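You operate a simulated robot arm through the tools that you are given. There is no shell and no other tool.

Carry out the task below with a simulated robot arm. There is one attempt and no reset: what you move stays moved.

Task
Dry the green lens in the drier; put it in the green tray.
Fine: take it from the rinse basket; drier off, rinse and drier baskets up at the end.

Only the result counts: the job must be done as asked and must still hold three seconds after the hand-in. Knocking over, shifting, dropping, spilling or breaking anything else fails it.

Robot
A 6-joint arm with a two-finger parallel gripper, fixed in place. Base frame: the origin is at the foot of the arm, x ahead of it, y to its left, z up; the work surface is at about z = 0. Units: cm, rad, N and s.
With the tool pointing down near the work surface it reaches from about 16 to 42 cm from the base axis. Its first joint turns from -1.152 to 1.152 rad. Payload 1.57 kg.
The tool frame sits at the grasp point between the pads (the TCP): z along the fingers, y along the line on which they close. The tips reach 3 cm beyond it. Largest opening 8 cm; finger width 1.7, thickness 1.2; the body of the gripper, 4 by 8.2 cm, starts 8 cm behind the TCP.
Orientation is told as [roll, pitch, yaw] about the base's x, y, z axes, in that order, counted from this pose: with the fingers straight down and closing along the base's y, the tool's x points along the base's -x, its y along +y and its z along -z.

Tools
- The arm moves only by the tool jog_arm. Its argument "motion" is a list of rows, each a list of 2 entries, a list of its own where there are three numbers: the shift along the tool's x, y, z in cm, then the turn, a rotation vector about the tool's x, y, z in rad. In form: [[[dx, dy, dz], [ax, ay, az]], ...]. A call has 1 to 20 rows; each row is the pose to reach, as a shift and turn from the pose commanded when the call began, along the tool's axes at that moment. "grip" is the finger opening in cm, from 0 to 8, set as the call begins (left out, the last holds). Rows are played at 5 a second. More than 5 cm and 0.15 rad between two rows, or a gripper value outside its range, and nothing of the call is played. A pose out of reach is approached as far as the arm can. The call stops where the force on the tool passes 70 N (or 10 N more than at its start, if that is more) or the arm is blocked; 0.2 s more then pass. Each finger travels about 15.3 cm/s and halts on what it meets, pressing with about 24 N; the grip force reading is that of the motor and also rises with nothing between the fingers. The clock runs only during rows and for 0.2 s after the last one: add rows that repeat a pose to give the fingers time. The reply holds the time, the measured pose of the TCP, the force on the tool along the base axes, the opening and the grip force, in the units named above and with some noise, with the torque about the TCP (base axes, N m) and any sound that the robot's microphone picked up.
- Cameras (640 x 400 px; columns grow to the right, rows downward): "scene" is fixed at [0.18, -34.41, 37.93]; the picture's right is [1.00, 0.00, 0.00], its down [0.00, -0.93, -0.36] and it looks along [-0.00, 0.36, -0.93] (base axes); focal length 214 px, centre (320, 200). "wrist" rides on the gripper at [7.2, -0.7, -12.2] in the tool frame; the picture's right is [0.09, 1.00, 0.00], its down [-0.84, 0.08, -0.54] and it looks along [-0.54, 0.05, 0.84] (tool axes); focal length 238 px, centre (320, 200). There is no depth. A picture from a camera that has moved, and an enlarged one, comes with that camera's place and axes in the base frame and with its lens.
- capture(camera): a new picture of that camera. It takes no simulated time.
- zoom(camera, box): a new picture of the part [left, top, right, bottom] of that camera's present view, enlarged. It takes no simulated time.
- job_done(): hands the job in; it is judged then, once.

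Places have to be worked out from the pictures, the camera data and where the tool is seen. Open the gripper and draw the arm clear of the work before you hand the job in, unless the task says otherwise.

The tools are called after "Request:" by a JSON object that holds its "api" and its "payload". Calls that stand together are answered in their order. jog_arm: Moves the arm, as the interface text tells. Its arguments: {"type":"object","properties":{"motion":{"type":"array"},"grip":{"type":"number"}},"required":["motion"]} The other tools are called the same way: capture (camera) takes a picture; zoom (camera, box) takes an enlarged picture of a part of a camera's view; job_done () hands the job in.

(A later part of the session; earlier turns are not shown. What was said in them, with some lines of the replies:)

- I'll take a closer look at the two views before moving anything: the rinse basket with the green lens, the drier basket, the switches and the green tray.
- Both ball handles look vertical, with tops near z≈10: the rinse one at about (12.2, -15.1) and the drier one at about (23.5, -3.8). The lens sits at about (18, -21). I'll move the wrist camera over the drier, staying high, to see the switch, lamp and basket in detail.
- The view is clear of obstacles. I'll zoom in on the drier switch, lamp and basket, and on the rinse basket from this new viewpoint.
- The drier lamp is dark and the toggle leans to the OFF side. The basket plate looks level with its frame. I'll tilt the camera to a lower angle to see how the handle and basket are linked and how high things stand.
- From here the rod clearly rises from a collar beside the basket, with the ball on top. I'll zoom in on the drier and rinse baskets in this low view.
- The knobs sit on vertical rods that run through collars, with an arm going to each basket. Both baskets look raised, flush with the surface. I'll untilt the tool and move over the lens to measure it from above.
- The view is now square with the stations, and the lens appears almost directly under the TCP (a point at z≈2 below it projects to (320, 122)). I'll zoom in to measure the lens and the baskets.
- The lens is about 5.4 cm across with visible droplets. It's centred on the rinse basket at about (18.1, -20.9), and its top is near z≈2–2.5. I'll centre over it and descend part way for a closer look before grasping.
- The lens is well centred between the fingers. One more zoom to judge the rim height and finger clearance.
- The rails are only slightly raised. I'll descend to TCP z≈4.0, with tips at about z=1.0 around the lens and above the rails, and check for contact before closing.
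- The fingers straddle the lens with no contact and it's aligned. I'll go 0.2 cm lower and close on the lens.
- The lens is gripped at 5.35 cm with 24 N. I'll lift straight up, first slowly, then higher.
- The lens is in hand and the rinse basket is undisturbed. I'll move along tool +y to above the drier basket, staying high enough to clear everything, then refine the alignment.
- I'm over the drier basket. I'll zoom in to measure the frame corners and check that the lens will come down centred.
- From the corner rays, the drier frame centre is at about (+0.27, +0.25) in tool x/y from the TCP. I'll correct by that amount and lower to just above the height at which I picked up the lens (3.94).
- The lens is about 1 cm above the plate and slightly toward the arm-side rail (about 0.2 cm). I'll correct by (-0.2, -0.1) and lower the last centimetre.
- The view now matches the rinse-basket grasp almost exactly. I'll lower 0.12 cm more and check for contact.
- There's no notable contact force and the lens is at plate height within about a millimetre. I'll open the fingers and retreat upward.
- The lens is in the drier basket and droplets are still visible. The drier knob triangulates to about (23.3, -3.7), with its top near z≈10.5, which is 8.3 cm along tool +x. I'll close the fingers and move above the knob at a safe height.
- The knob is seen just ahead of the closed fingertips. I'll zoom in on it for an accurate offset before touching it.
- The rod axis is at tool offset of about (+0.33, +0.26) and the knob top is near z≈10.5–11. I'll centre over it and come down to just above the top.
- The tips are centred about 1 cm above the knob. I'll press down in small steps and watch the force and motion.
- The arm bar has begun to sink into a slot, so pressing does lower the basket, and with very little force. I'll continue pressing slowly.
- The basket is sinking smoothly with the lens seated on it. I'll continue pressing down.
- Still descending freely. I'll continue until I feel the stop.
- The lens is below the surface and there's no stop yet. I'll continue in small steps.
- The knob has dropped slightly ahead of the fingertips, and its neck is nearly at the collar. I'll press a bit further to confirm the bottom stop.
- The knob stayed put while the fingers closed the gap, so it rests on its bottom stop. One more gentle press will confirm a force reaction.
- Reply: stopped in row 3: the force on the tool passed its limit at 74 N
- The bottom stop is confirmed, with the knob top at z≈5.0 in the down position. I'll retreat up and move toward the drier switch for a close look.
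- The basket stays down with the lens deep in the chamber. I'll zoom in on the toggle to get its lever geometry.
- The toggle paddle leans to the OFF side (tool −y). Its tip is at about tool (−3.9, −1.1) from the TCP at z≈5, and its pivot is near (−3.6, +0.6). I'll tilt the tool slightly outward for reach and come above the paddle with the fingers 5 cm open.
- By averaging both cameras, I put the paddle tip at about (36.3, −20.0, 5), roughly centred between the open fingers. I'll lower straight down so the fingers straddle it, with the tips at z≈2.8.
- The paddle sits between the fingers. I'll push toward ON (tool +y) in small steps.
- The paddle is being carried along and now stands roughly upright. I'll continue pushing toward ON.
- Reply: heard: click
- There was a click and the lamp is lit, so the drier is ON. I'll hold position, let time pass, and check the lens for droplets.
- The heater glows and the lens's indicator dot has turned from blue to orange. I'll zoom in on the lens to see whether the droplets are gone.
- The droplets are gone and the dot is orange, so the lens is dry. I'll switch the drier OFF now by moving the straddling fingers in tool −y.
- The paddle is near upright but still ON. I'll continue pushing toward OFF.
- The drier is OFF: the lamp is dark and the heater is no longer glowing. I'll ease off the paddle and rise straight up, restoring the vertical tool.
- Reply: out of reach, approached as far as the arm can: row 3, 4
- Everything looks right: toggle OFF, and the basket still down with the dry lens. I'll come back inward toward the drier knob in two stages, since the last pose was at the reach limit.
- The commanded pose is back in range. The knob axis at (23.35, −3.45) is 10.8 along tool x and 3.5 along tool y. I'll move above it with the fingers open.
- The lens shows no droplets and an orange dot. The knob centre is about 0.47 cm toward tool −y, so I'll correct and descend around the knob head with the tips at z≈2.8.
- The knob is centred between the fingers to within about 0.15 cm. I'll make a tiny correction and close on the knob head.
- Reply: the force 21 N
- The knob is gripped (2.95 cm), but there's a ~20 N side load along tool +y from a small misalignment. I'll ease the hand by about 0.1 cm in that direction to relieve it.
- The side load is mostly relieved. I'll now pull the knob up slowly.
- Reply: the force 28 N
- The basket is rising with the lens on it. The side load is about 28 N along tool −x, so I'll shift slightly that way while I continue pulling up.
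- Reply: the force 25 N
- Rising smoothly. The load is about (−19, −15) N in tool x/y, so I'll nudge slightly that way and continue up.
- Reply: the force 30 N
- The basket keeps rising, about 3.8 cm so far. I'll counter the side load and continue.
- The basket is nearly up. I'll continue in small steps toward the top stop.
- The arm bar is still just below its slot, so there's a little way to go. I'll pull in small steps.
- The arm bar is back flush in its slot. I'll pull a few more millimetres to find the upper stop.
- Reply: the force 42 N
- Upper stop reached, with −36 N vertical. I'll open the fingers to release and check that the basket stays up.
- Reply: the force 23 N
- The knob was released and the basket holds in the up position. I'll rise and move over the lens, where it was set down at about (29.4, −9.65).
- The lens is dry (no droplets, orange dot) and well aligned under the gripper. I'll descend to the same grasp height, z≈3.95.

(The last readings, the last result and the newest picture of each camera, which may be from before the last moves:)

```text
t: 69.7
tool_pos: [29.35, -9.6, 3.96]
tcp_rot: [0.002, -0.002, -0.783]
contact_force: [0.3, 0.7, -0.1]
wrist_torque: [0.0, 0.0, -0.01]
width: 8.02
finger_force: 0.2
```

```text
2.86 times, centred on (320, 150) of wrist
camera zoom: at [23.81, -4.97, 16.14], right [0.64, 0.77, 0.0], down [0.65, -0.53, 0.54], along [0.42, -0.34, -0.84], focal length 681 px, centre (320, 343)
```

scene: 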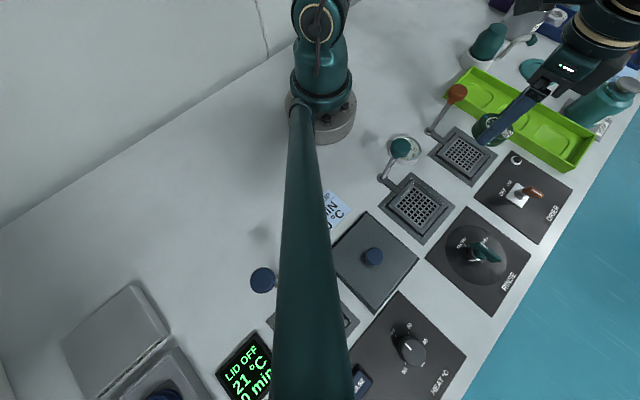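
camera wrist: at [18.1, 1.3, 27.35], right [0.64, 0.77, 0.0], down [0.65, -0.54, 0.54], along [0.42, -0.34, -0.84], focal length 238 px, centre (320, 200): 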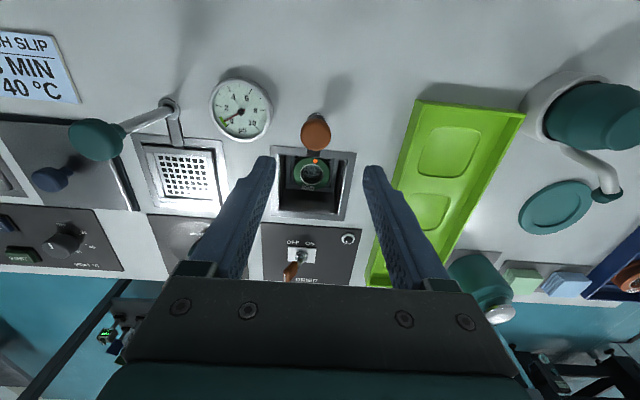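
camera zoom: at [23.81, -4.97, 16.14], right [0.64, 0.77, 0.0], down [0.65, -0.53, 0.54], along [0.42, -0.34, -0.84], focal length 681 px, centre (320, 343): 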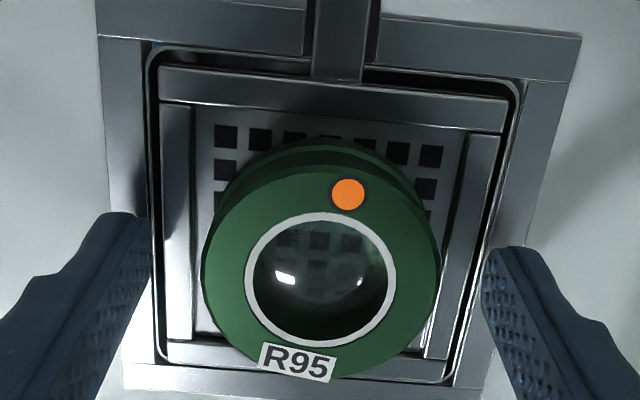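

The fingers straddle the lens just as before. I'll close on it and lift.

Request:
{"api": "jog_arm", "payload": {"motion": [[[0, 0, 0], [0, 0, 0]], [[0, 0, 0], [0, 0, 0]], [[0, 0, 0], [0, 0, 0]], [[0, 0, 0], [0, 0, 0]]], "grip": 4}}

Request:
{"api": "jog_arm", "payload": {"motion": [[[0, 0, -0.4], [0, 0, 0]], [[0, 0, -1], [0, 0, 0]], [[0, 0, -2.5], [0, 0, 0]], [[0, 0, -5], [0, 0, 0]], [[0, 0, -8], [0, 0, 0]], [[0, 0, -8], [0, 0, 0]]]}}

Request:
{"api": "capture", "payload": {"camera": "wrist"}}

Request:
{"api": "zoom", "payload": {"camera": "scene", "box": [400, 60, 620, 220]}}

```text
t: 70.7
tool_pos: [29.45, -9.64, 4.04]
tcp_rot: [0.003, -0.003, -0.78]
contact_force: [-0.5, -0.5, -0.2]
wrist_torque: [0.01, -0.01, 0.03]
width: 5.34
finger_force: 23.9
```

```text
t: 72.1
tool_pos: [29.33, -9.71, 11.97]
tcp_rot: [0.002, -0.002, -0.781]
contact_force: [-0.7, 0.0, -0.2]
wrist_torque: [0.02, -0.02, -0.01]
width: 5.33
finger_force: 24.2
```

```text
taken
camera wrist: at [23.8, -5.16, 24.11], right [0.64, 0.77, 0.0], down [0.65, -0.53, 0.54], along [0.42, -0.34, -0.84], focal length 238 px, centre (320, 200)
```

wrist: 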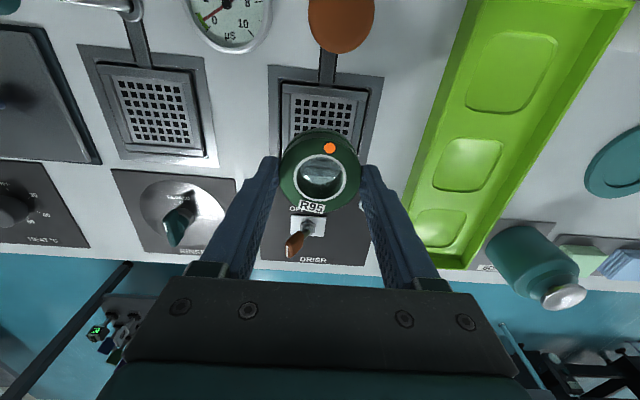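

```text
2.50 times, centred on (510, 140) of scene
camera zoom: at [0.18, -34.41, 37.93], right [1.0, 0.0, 0.0], down [0.0, -0.93, -0.36], along [0.0, 0.36, -0.93], focal length 536 px, centre (-155, 350)
```

zoom: 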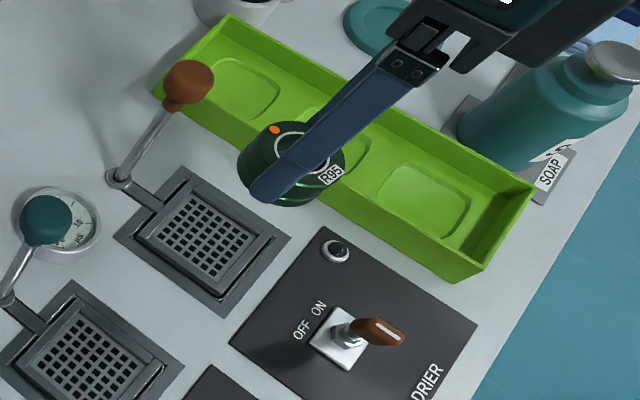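

The dry lens is in hand, the drier basket is up and the drier is off. The tray's rear pocket works out to tool offset (+6.8, +16.4), about (36.0, 6.7) in base and within reach. I'll go up, then across, avoiding the knob.

Request:
{"api": "jog_arm", "payload": {"motion": [[[0, 0, -2], [0, 0, 0]], [[0, 1.5, -4], [0, 0, 0]], [[0, 4, -4], [0, 0, 0]], [[0, 6.5, -4], [0, 0, 0]], [[0, 9, -4], [0, 0, 0]], [[1, 11.5, -4], [0, 0, 0]], [[2.5, 13.5, -4], [0, 0, 0]], [[4.5, 15, -4], [0, 0, 0]], [[6.3, 16, -4], [0, 0, 0]], [[6.8, 16.4, -4], [0, 0, 0]], [[6.8, 16.4, -4], [0, 0, 0]]]}}

Request:
{"api": "capture", "payload": {"camera": "wrist"}}

Request:
{"api": "capture", "payload": {"camera": "scene"}}

```text
t: 74.5
tool_pos: [35.98, 6.67, 16.02]
tcp_rot: [0.001, 0.0, -0.783]
contact_force: [1.3, 0.1, -0.9]
wrist_torque: [-0.02, -0.01, 0.0]
width: 5.32
finger_force: 23.7
```

```text
taken
camera wrist: at [30.4, 11.3, 28.2], right [0.64, 0.77, 0.0], down [0.65, -0.53, 0.54], along [0.42, -0.34, -0.84], focal length 238 px, centre (320, 200)
```

wrist: 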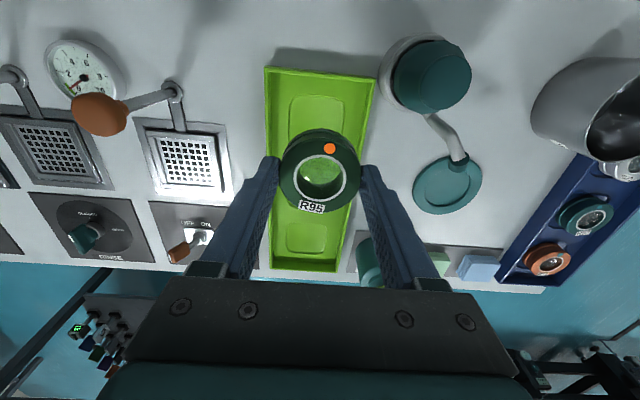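

```text
taken
```

scene: 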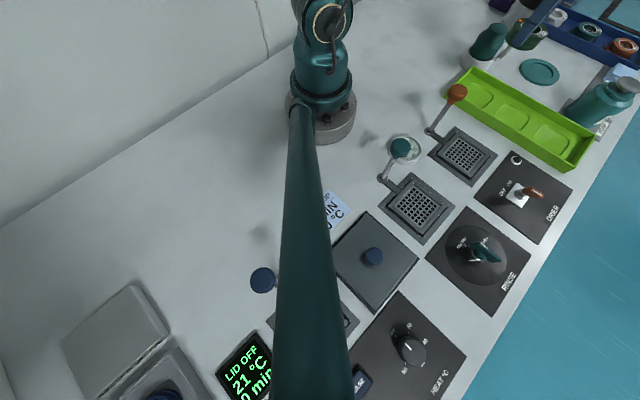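

I'm above the green tray. I'll zoom in to check the pocket's position relative to the lens.

Request:
{"api": "zoom", "payload": {"camera": "wrist", "box": [240, 50, 400, 170]}}

Request:
{"api": "zoom", "payload": {"camera": "scene", "box": [440, 0, 620, 180]}}

```text
3.33 times, centred on (320, 110) of wrist
camera zoom: at [30.4, 11.3, 28.2], right [0.64, 0.77, 0.0], down [0.65, -0.53, 0.54], along [0.42, -0.34, -0.84], focal length 794 px, centre (320, 500)
```

zoom: 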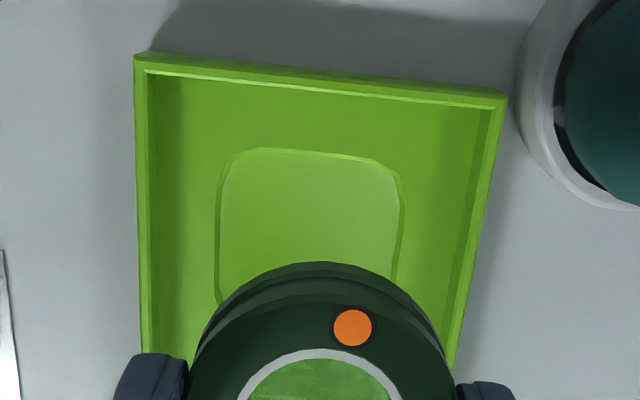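

```text
2.22 times, centred on (530, 90) of scene
camera zoom: at [0.18, -34.41, 37.93], right [1.0, 0.0, 0.0], down [0.0, -0.93, -0.36], along [0.0, 0.36, -0.93], focal length 477 px, centre (-147, 444)
```

zoom: 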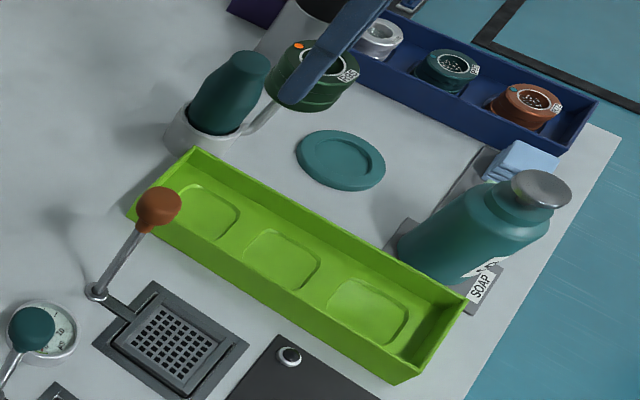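

The pocket centre is about (−0.38, −0.45) in tool x/y from the TCP. The tray's inner half-width is about 5 cm, so I must not open wider than ~6.4 inside it. I'll correct and descend part way.

Request:
{"api": "jog_arm", "payload": {"motion": [[[-0.38, -0.45, 0], [0, 0, 0]], [[-0.38, -0.45, 2.5], [0, 0, 0]], [[-0.38, -0.45, 5], [0, 0, 0]], [[-0.38, -0.45, 7.5], [0, 0, 0]], [[-0.38, -0.45, 9], [0, 0, 0]], [[-0.38, -0.45, 9], [0, 0, 0]]]}}

Request:
{"api": "capture", "payload": {"camera": "wrist"}}

Request:
{"api": "zoom", "payload": {"camera": "wrist", "box": [220, 60, 420, 220]}}

Request:
{"api": "zoom", "payload": {"camera": "scene", "box": [440, 30, 560, 150]}}

```text
t: 75.9
tool_pos: [35.84, 6.14, 6.75]
tcp_rot: [0.003, -0.002, -0.782]
contact_force: [-0.1, 0.5, -0.1]
wrist_torque: [-0.02, -0.01, 0.0]
width: 5.31
finger_force: 24.1
```

```text
taken
camera wrist: at [30.28, 10.66, 18.96], right [0.64, 0.77, 0.0], down [0.65, -0.53, 0.54], along [0.42, -0.34, -0.84], focal length 238 px, centre (320, 200)
```

wrist: 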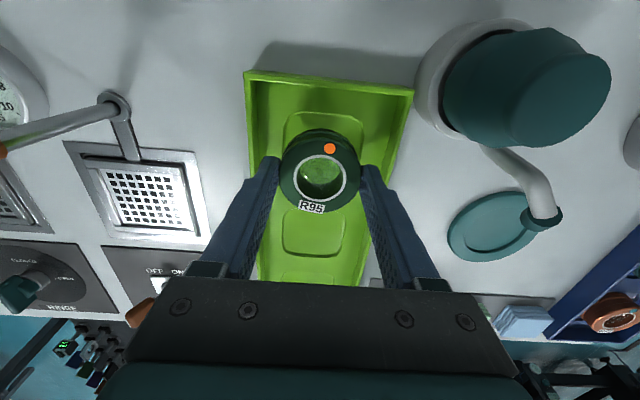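

```text
2.50 times, centred on (320, 140) of wrist
camera zoom: at [30.28, 10.66, 18.96], right [0.64, 0.77, 0.0], down [0.65, -0.53, 0.54], along [0.42, -0.34, -0.84], focal length 596 px, centre (320, 350)
```

zoom: 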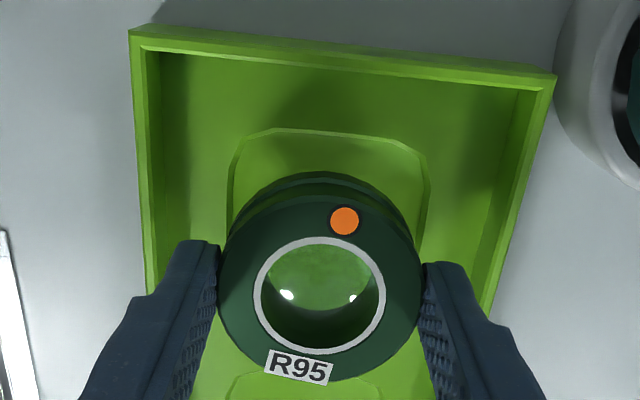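

```text
3.33 times, centred on (500, 90) of scene
camera zoom: at [0.18, -34.41, 37.93], right [1.0, 0.0, 0.0], down [0.0, -0.93, -0.36], along [0.0, 0.36, -0.93], focal length 715 px, centre (-280, 567)
```

zoom: 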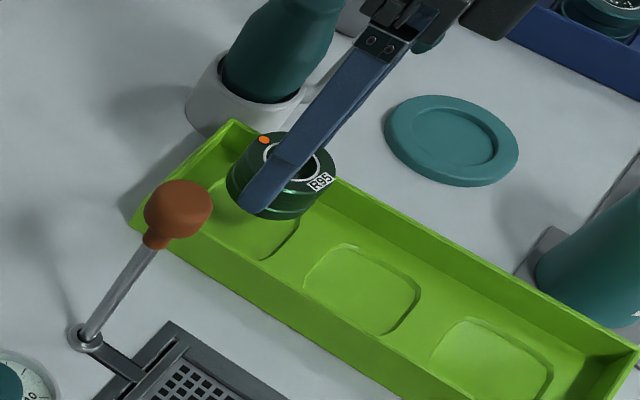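

The alignment is good: the pocket centre is only +0.15 in tool y from the lens. I'll correct and lower gently, watching for contact with the tray floor.

Request:
{"api": "jog_arm", "payload": {"motion": [[[0, 0.13, 0.3], [0, 0, 0]], [[0, 0.13, 0.8], [0, 0, 0]], [[0, 0.13, 1.3], [0, 0, 0]], [[0, 0.13, 1.7], [0, 0, 0]], [[0, 0.13, 2.0], [0, 0, 0]], [[0, 0.13, 2.0], [0, 0, 0]]]}}

Request:
{"api": "zoom", "payload": {"camera": "scene", "box": [440, 50, 540, 150]}}

Request:
{"api": "zoom", "payload": {"camera": "wrist", "box": [220, 60, 420, 220]}}

```text
t: 77.3
tool_pos: [36.1, 6.2, 4.94]
tcp_rot: [0.003, -0.002, -0.781]
contact_force: [0.1, -0.3, -0.4]
wrist_torque: [0.0, -0.02, 0.01]
width: 5.33
finger_force: 24.1
```

```text
4.00 times, centred on (490, 100) of scene
camera zoom: at [0.18, -34.41, 37.93], right [1.0, 0.0, 0.0], down [0.0, -0.93, -0.36], along [0.0, 0.36, -0.93], focal length 858 px, centre (-360, 600)
```

zoom: 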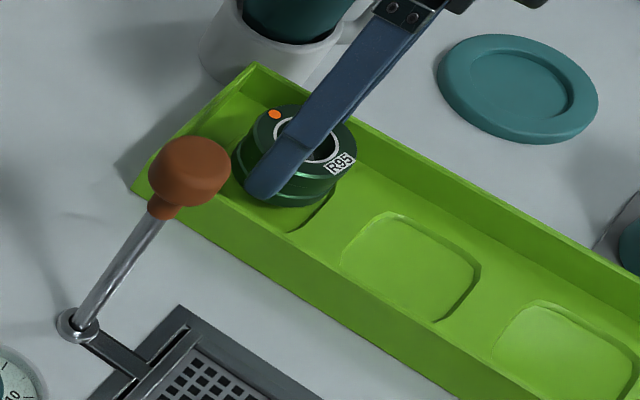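

```text
2.50 times, centred on (320, 140) of wrist
camera zoom: at [30.56, 10.85, 17.22], right [0.64, 0.77, 0.0], down [0.65, -0.53, 0.54], along [0.42, -0.34, -0.84], focal length 596 px, centre (320, 350)
```

zoom: 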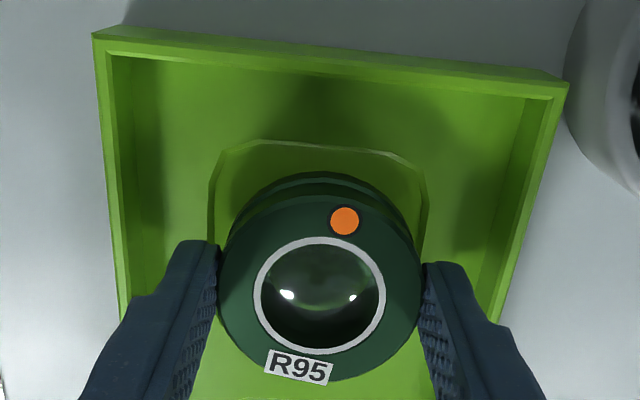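

Still no contact and well centred. I'll continue down in small steps.

Request:
{"api": "jog_arm", "payload": {"motion": [[[0, -0.1, 0.15], [0, 0, 0]], [[0, -0.1, 0.3], [0, 0, 0]], [[0, -0.1, 0.45], [0, 0, 0]], [[0, -0.1, 0.45], [0, 0, 0]]]}}

Request:
{"api": "jog_arm", "payload": {"motion": [[[0, 0, 0.1], [0, 0, 0]], [[0, 0, 0.2], [0, 0, 0]], [[0, 0, 0.2], [0, 0, 0]]]}}

Request:
{"api": "zoom", "payload": {"camera": "scene", "box": [440, 50, 540, 150]}}

```text
t: 78.3
tool_pos: [35.98, 6.33, 4.58]
tcp_rot: [0.002, -0.001, -0.78]
contact_force: [-0.1, -0.4, -1.3]
wrist_torque: [-0.03, -0.02, -0.02]
width: 5.33
finger_force: 23.8
```

```text
t: 79.1
tool_pos: [36.04, 6.1, 4.36]
tcp_rot: [0.002, -0.001, -0.782]
contact_force: [-0.4, -0.2, -0.7]
wrist_torque: [0.01, -0.03, 0.01]
width: 5.33
finger_force: 24.2
```

```text
4.00 times, centred on (490, 100) of scene
camera zoom: at [0.18, -34.41, 37.93], right [1.0, 0.0, 0.0], down [0.0, -0.93, -0.36], along [0.0, 0.36, -0.93], focal length 858 px, centre (-360, 600)
```

zoom: 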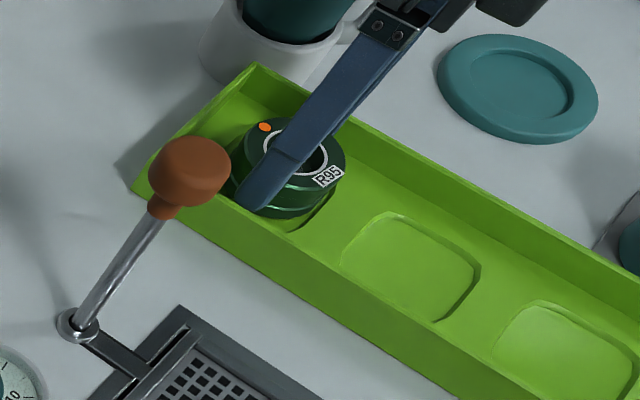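

No floor contact yet at z=4.36. I'll keep stepping down by millimetres.

Request:
{"api": "jog_arm", "payload": {"motion": [[[0, 0, 0.1], [0, 0, 0]], [[0, 0, 0.15], [0, 0, 0]], [[0, 0, 0.15], [0, 0, 0]]]}}

Request:
{"api": "jog_arm", "payload": {"motion": [[[0, 0, 0.05], [0, 0, 0]], [[0, 0, 0.12], [0, 0, 0]], [[0, 0, 0.12], [0, 0, 0]]]}}

Request:
{"api": "zoom", "payload": {"camera": "scene", "box": [440, 50, 540, 150]}}

```text
t: 79.9
tool_pos: [36.08, 6.22, 4.16]
tcp_rot: [0.002, 0.0, -0.782]
contact_force: [0.5, -0.3, -1.6]
wrist_torque: [0.04, 0.0, 0.03]
width: 5.33
finger_force: 24.2
```

```text
t: 80.7
tool_pos: [36.19, 6.23, 4.16]
tcp_rot: [0.002, -0.002, -0.781]
contact_force: [-6.3, -1.5, 17.3]
wrist_torque: [-0.03, 0.21, 0.01]
width: 5.29
finger_force: 23.8
```

```text
4.00 times, centred on (490, 100) of scene
camera zoom: at [0.18, -34.41, 37.93], right [1.0, 0.0, 0.0], down [0.0, -0.93, -0.36], along [0.0, 0.36, -0.93], focal length 858 px, centre (-360, 600)
```

zoom: 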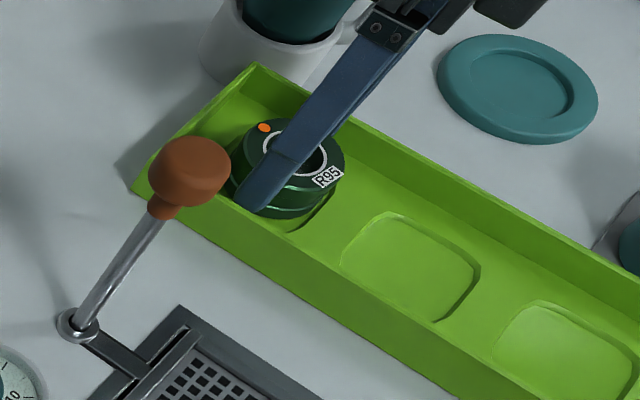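

Floor contact (17 N). I'll ease up slightly to unload, then open only to 6.4 cm so the fingers don't touch the tray walls.

Request:
{"api": "jog_arm", "payload": {"motion": [[[0, 0, -0.08], [0, 0, 0]], [[0, 0, -0.08], [0, 0, 0]]]}}

Request:
{"api": "jog_arm", "payload": {"motion": [[[0, 0, 0], [0, 0, 0]], [[0, 0, 0], [0, 0, 0]], [[0, 0, 0], [0, 0, 0]]], "grip": 6.4}}

Request:
{"api": "zoom", "payload": {"camera": "wrist", "box": [220, 60, 420, 220]}}

```text
t: 81.3
tool_pos: [36.12, 6.31, 4.25]
tcp_rot: [0.003, 0.0, -0.782]
contact_force: [-0.5, 0.4, 2.5]
wrist_torque: [-0.02, 0.02, -0.01]
width: 5.32
finger_force: 24.1
```

```text
t: 82.1
tool_pos: [36.23, 6.28, 4.18]
tcp_rot: [0.003, -0.003, -0.782]
contact_force: [0.0, 0.5, 0.1]
wrist_torque: [0.01, -0.01, -0.01]
width: 6.39
finger_force: 0.0
```

```text
2.50 times, centred on (320, 140) of wrist
camera zoom: at [30.64, 10.87, 16.34], right [0.64, 0.77, 0.0], down [0.65, -0.53, 0.54], along [0.42, -0.34, -0.84], focal length 596 px, centre (320, 350)
```

zoom: 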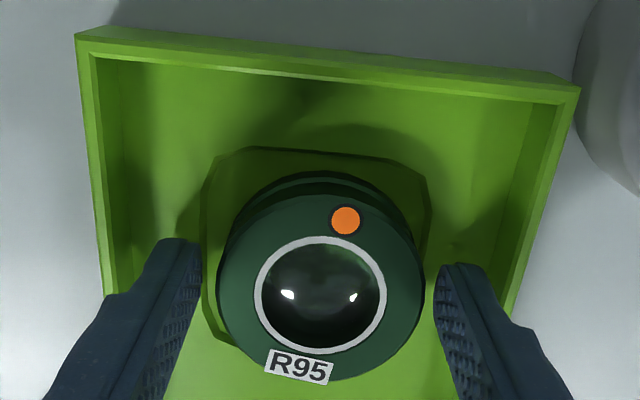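

The lens rests in the rear pocket and is free of the fingers. I'll raise the gripper straight up and clear the work.

Request:
{"api": "jog_arm", "payload": {"motion": [[[0, 0, -0.5], [0, 0, 0]], [[0, 0, -1.5], [0, 0, 0]], [[0, 0, -3.5], [0, 0, 0]], [[0, 0, -6.5], [0, 0, 0]], [[0, 0, -10], [0, 0, 0]], [[0, 0, -13], [0, 0, 0]], [[0, 0, -13], [0, 0, 0]]]}}

Request:
{"api": "capture", "payload": {"camera": "wrist"}}

Request:
{"api": "zoom", "payload": {"camera": "scene", "box": [370, 40, 600, 250]}}

```text
t: 83.7
tool_pos: [35.78, 6.36, 17.05]
tcp_rot: [0.001, -0.003, -0.782]
contact_force: [-0.7, 0.4, -0.7]
wrist_torque: [0.01, -0.01, -0.01]
width: 6.4
finger_force: 0.0
```

```text
taken
camera wrist: at [30.19, 10.98, 29.23], right [0.64, 0.77, 0.0], down [0.65, -0.53, 0.54], along [0.42, -0.34, -0.84], focal length 238 px, centre (320, 200)
```

wrist: 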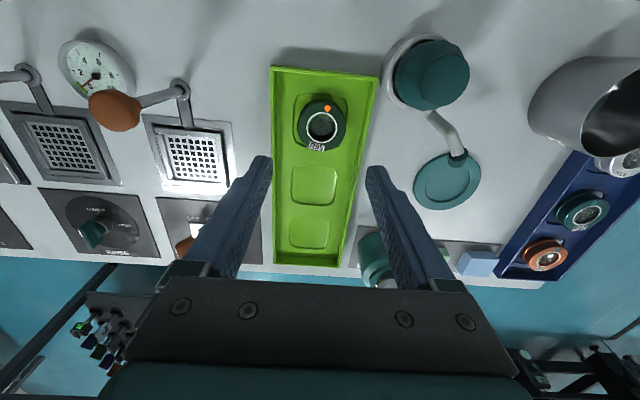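

```text
1.90 times, centred on (485, 145) of scene
camera zoom: at [0.18, -34.41, 37.93], right [1.0, 0.0, 0.0], down [0.0, -0.93, -0.36], along [0.0, 0.36, -0.93], focal length 408 px, centre (6, 305)
```

zoom: 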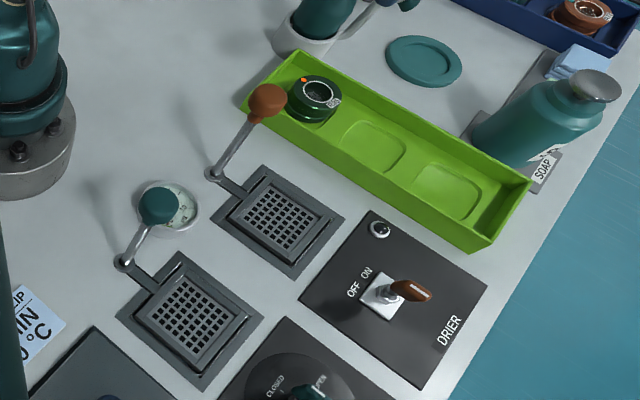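

The lens sits squarely in the tray's rear pocket. Both knobs are at their original height, both baskets are up, the toggle is OFF and the lamp is dark. I'll raise and open the gripper, draw the arm clear, and let a few seconds pass for a final check.

Request:
{"api": "jog_arm", "payload": {"motion": [[[0, 0, -2], [0, 0, 0]], [[0, 0, -4], [0, 0, 0]], [[0, 0, -6], [0, 0, 0]], [[1, -2, -7], [0, 0, 0]], [[2, -4, -7], [0, 0, 0]], [[3, -6, -7], [0, 0, 0]], [[3.5, -8, -7], [0, 0, 0]], [[3.5, -8, -7], [0, 0, 0]], [[3.5, -8, -7], [0, 0, 0]], [[3.5, -8, -7], [0, 0, 0]], [[3.5, -8, -7], [0, 0, 0]], [[3.5, -8, -7], [0, 0, 0]], [[3.5, -8, -7], [0, 0, 0]], [[3.5, -8, -7], [0, 0, 0]], [[3.5, -8, -7], [0, 0, 0]], [[3.5, -8, -7], [0, 0, 0]]], "grip": 8}}

Request:
{"api": "capture", "payload": {"camera": "scene"}}

Request:
{"api": "zoom", "payload": {"camera": "scene", "box": [370, 60, 510, 250]}}

Request:
{"api": "zoom", "payload": {"camera": "scene", "box": [450, 60, 600, 240]}}

```text
t: 87.1
tool_pos: [27.89, 2.91, 23.96]
tcp_rot: [0.002, -0.002, -0.781]
contact_force: [0.2, -0.2, 0.1]
wrist_torque: [-0.01, -0.02, 0.02]
width: 8.01
finger_force: 0.0
out of reach, approached as far as the arm can: row 3
```

```text
taken
```

scene: 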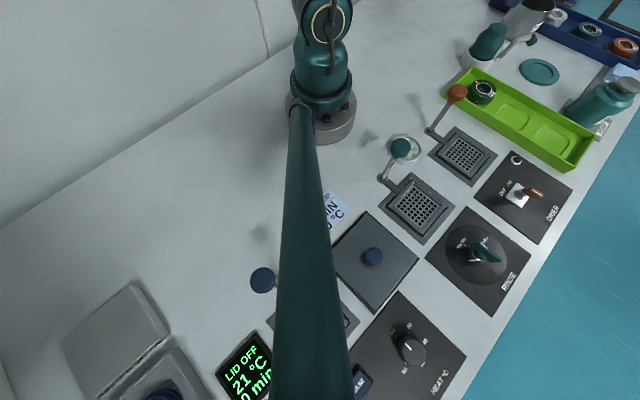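

```text
2.11 times, centred on (440, 155) of scene
camera zoom: at [0.18, -34.41, 37.93], right [1.0, 0.0, 0.0], down [0.0, -0.93, -0.36], along [0.0, 0.36, -0.93], focal length 452 px, centre (67, 295)
```

zoom: 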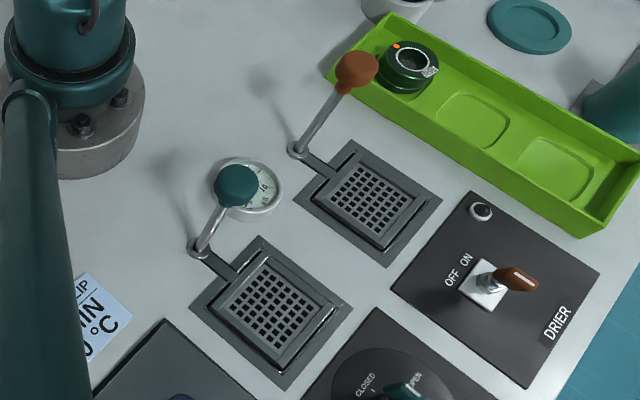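

```text
2.22 times, centred on (525, 150) of scene
camera zoom: at [0.18, -34.41, 37.93], right [1.0, 0.0, 0.0], down [0.0, -0.93, -0.36], along [0.0, 0.36, -0.93], focal length 477 px, centre (-136, 311)
```

zoom: 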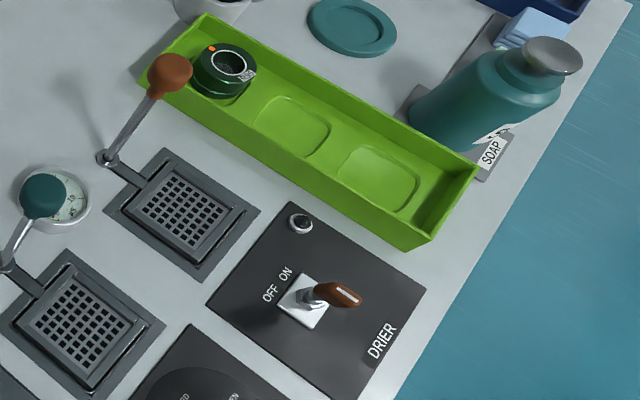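

The final check shows the dry green lens in the green tray (orange dot, no droplets). The drier is OFF with its lamp dark, both baskets are up, nothing else has moved, and the arm is clear with the gripper open. I'm handing the job in.

Request:
{"api": "job_done", "payload": {}}

```text
The job is handed in.
```

The green lens is dry and sitting in the rear pocket of the green tray, and the job is handed in. I haven't seen a verdict from the judging.

- **Lens:** I took it from the rinse basket and lowered it in the drier basket. The drier ran for about 5 to 6 seconds. By then its water droplets were gone and its blue dot had turned orange, so I took it as dry.
- **Drier:** it is switched off and its lamp is dark. I raised its basket again to the top stop, and it held after I let go.
- **Rinse basket:** it is still up; I never moved it.
- **Everything else:** nothing looks moved or knocked in the last pictures, taken a few seconds after I let go of the lens. The gripper is open and the arm is clear of the work.
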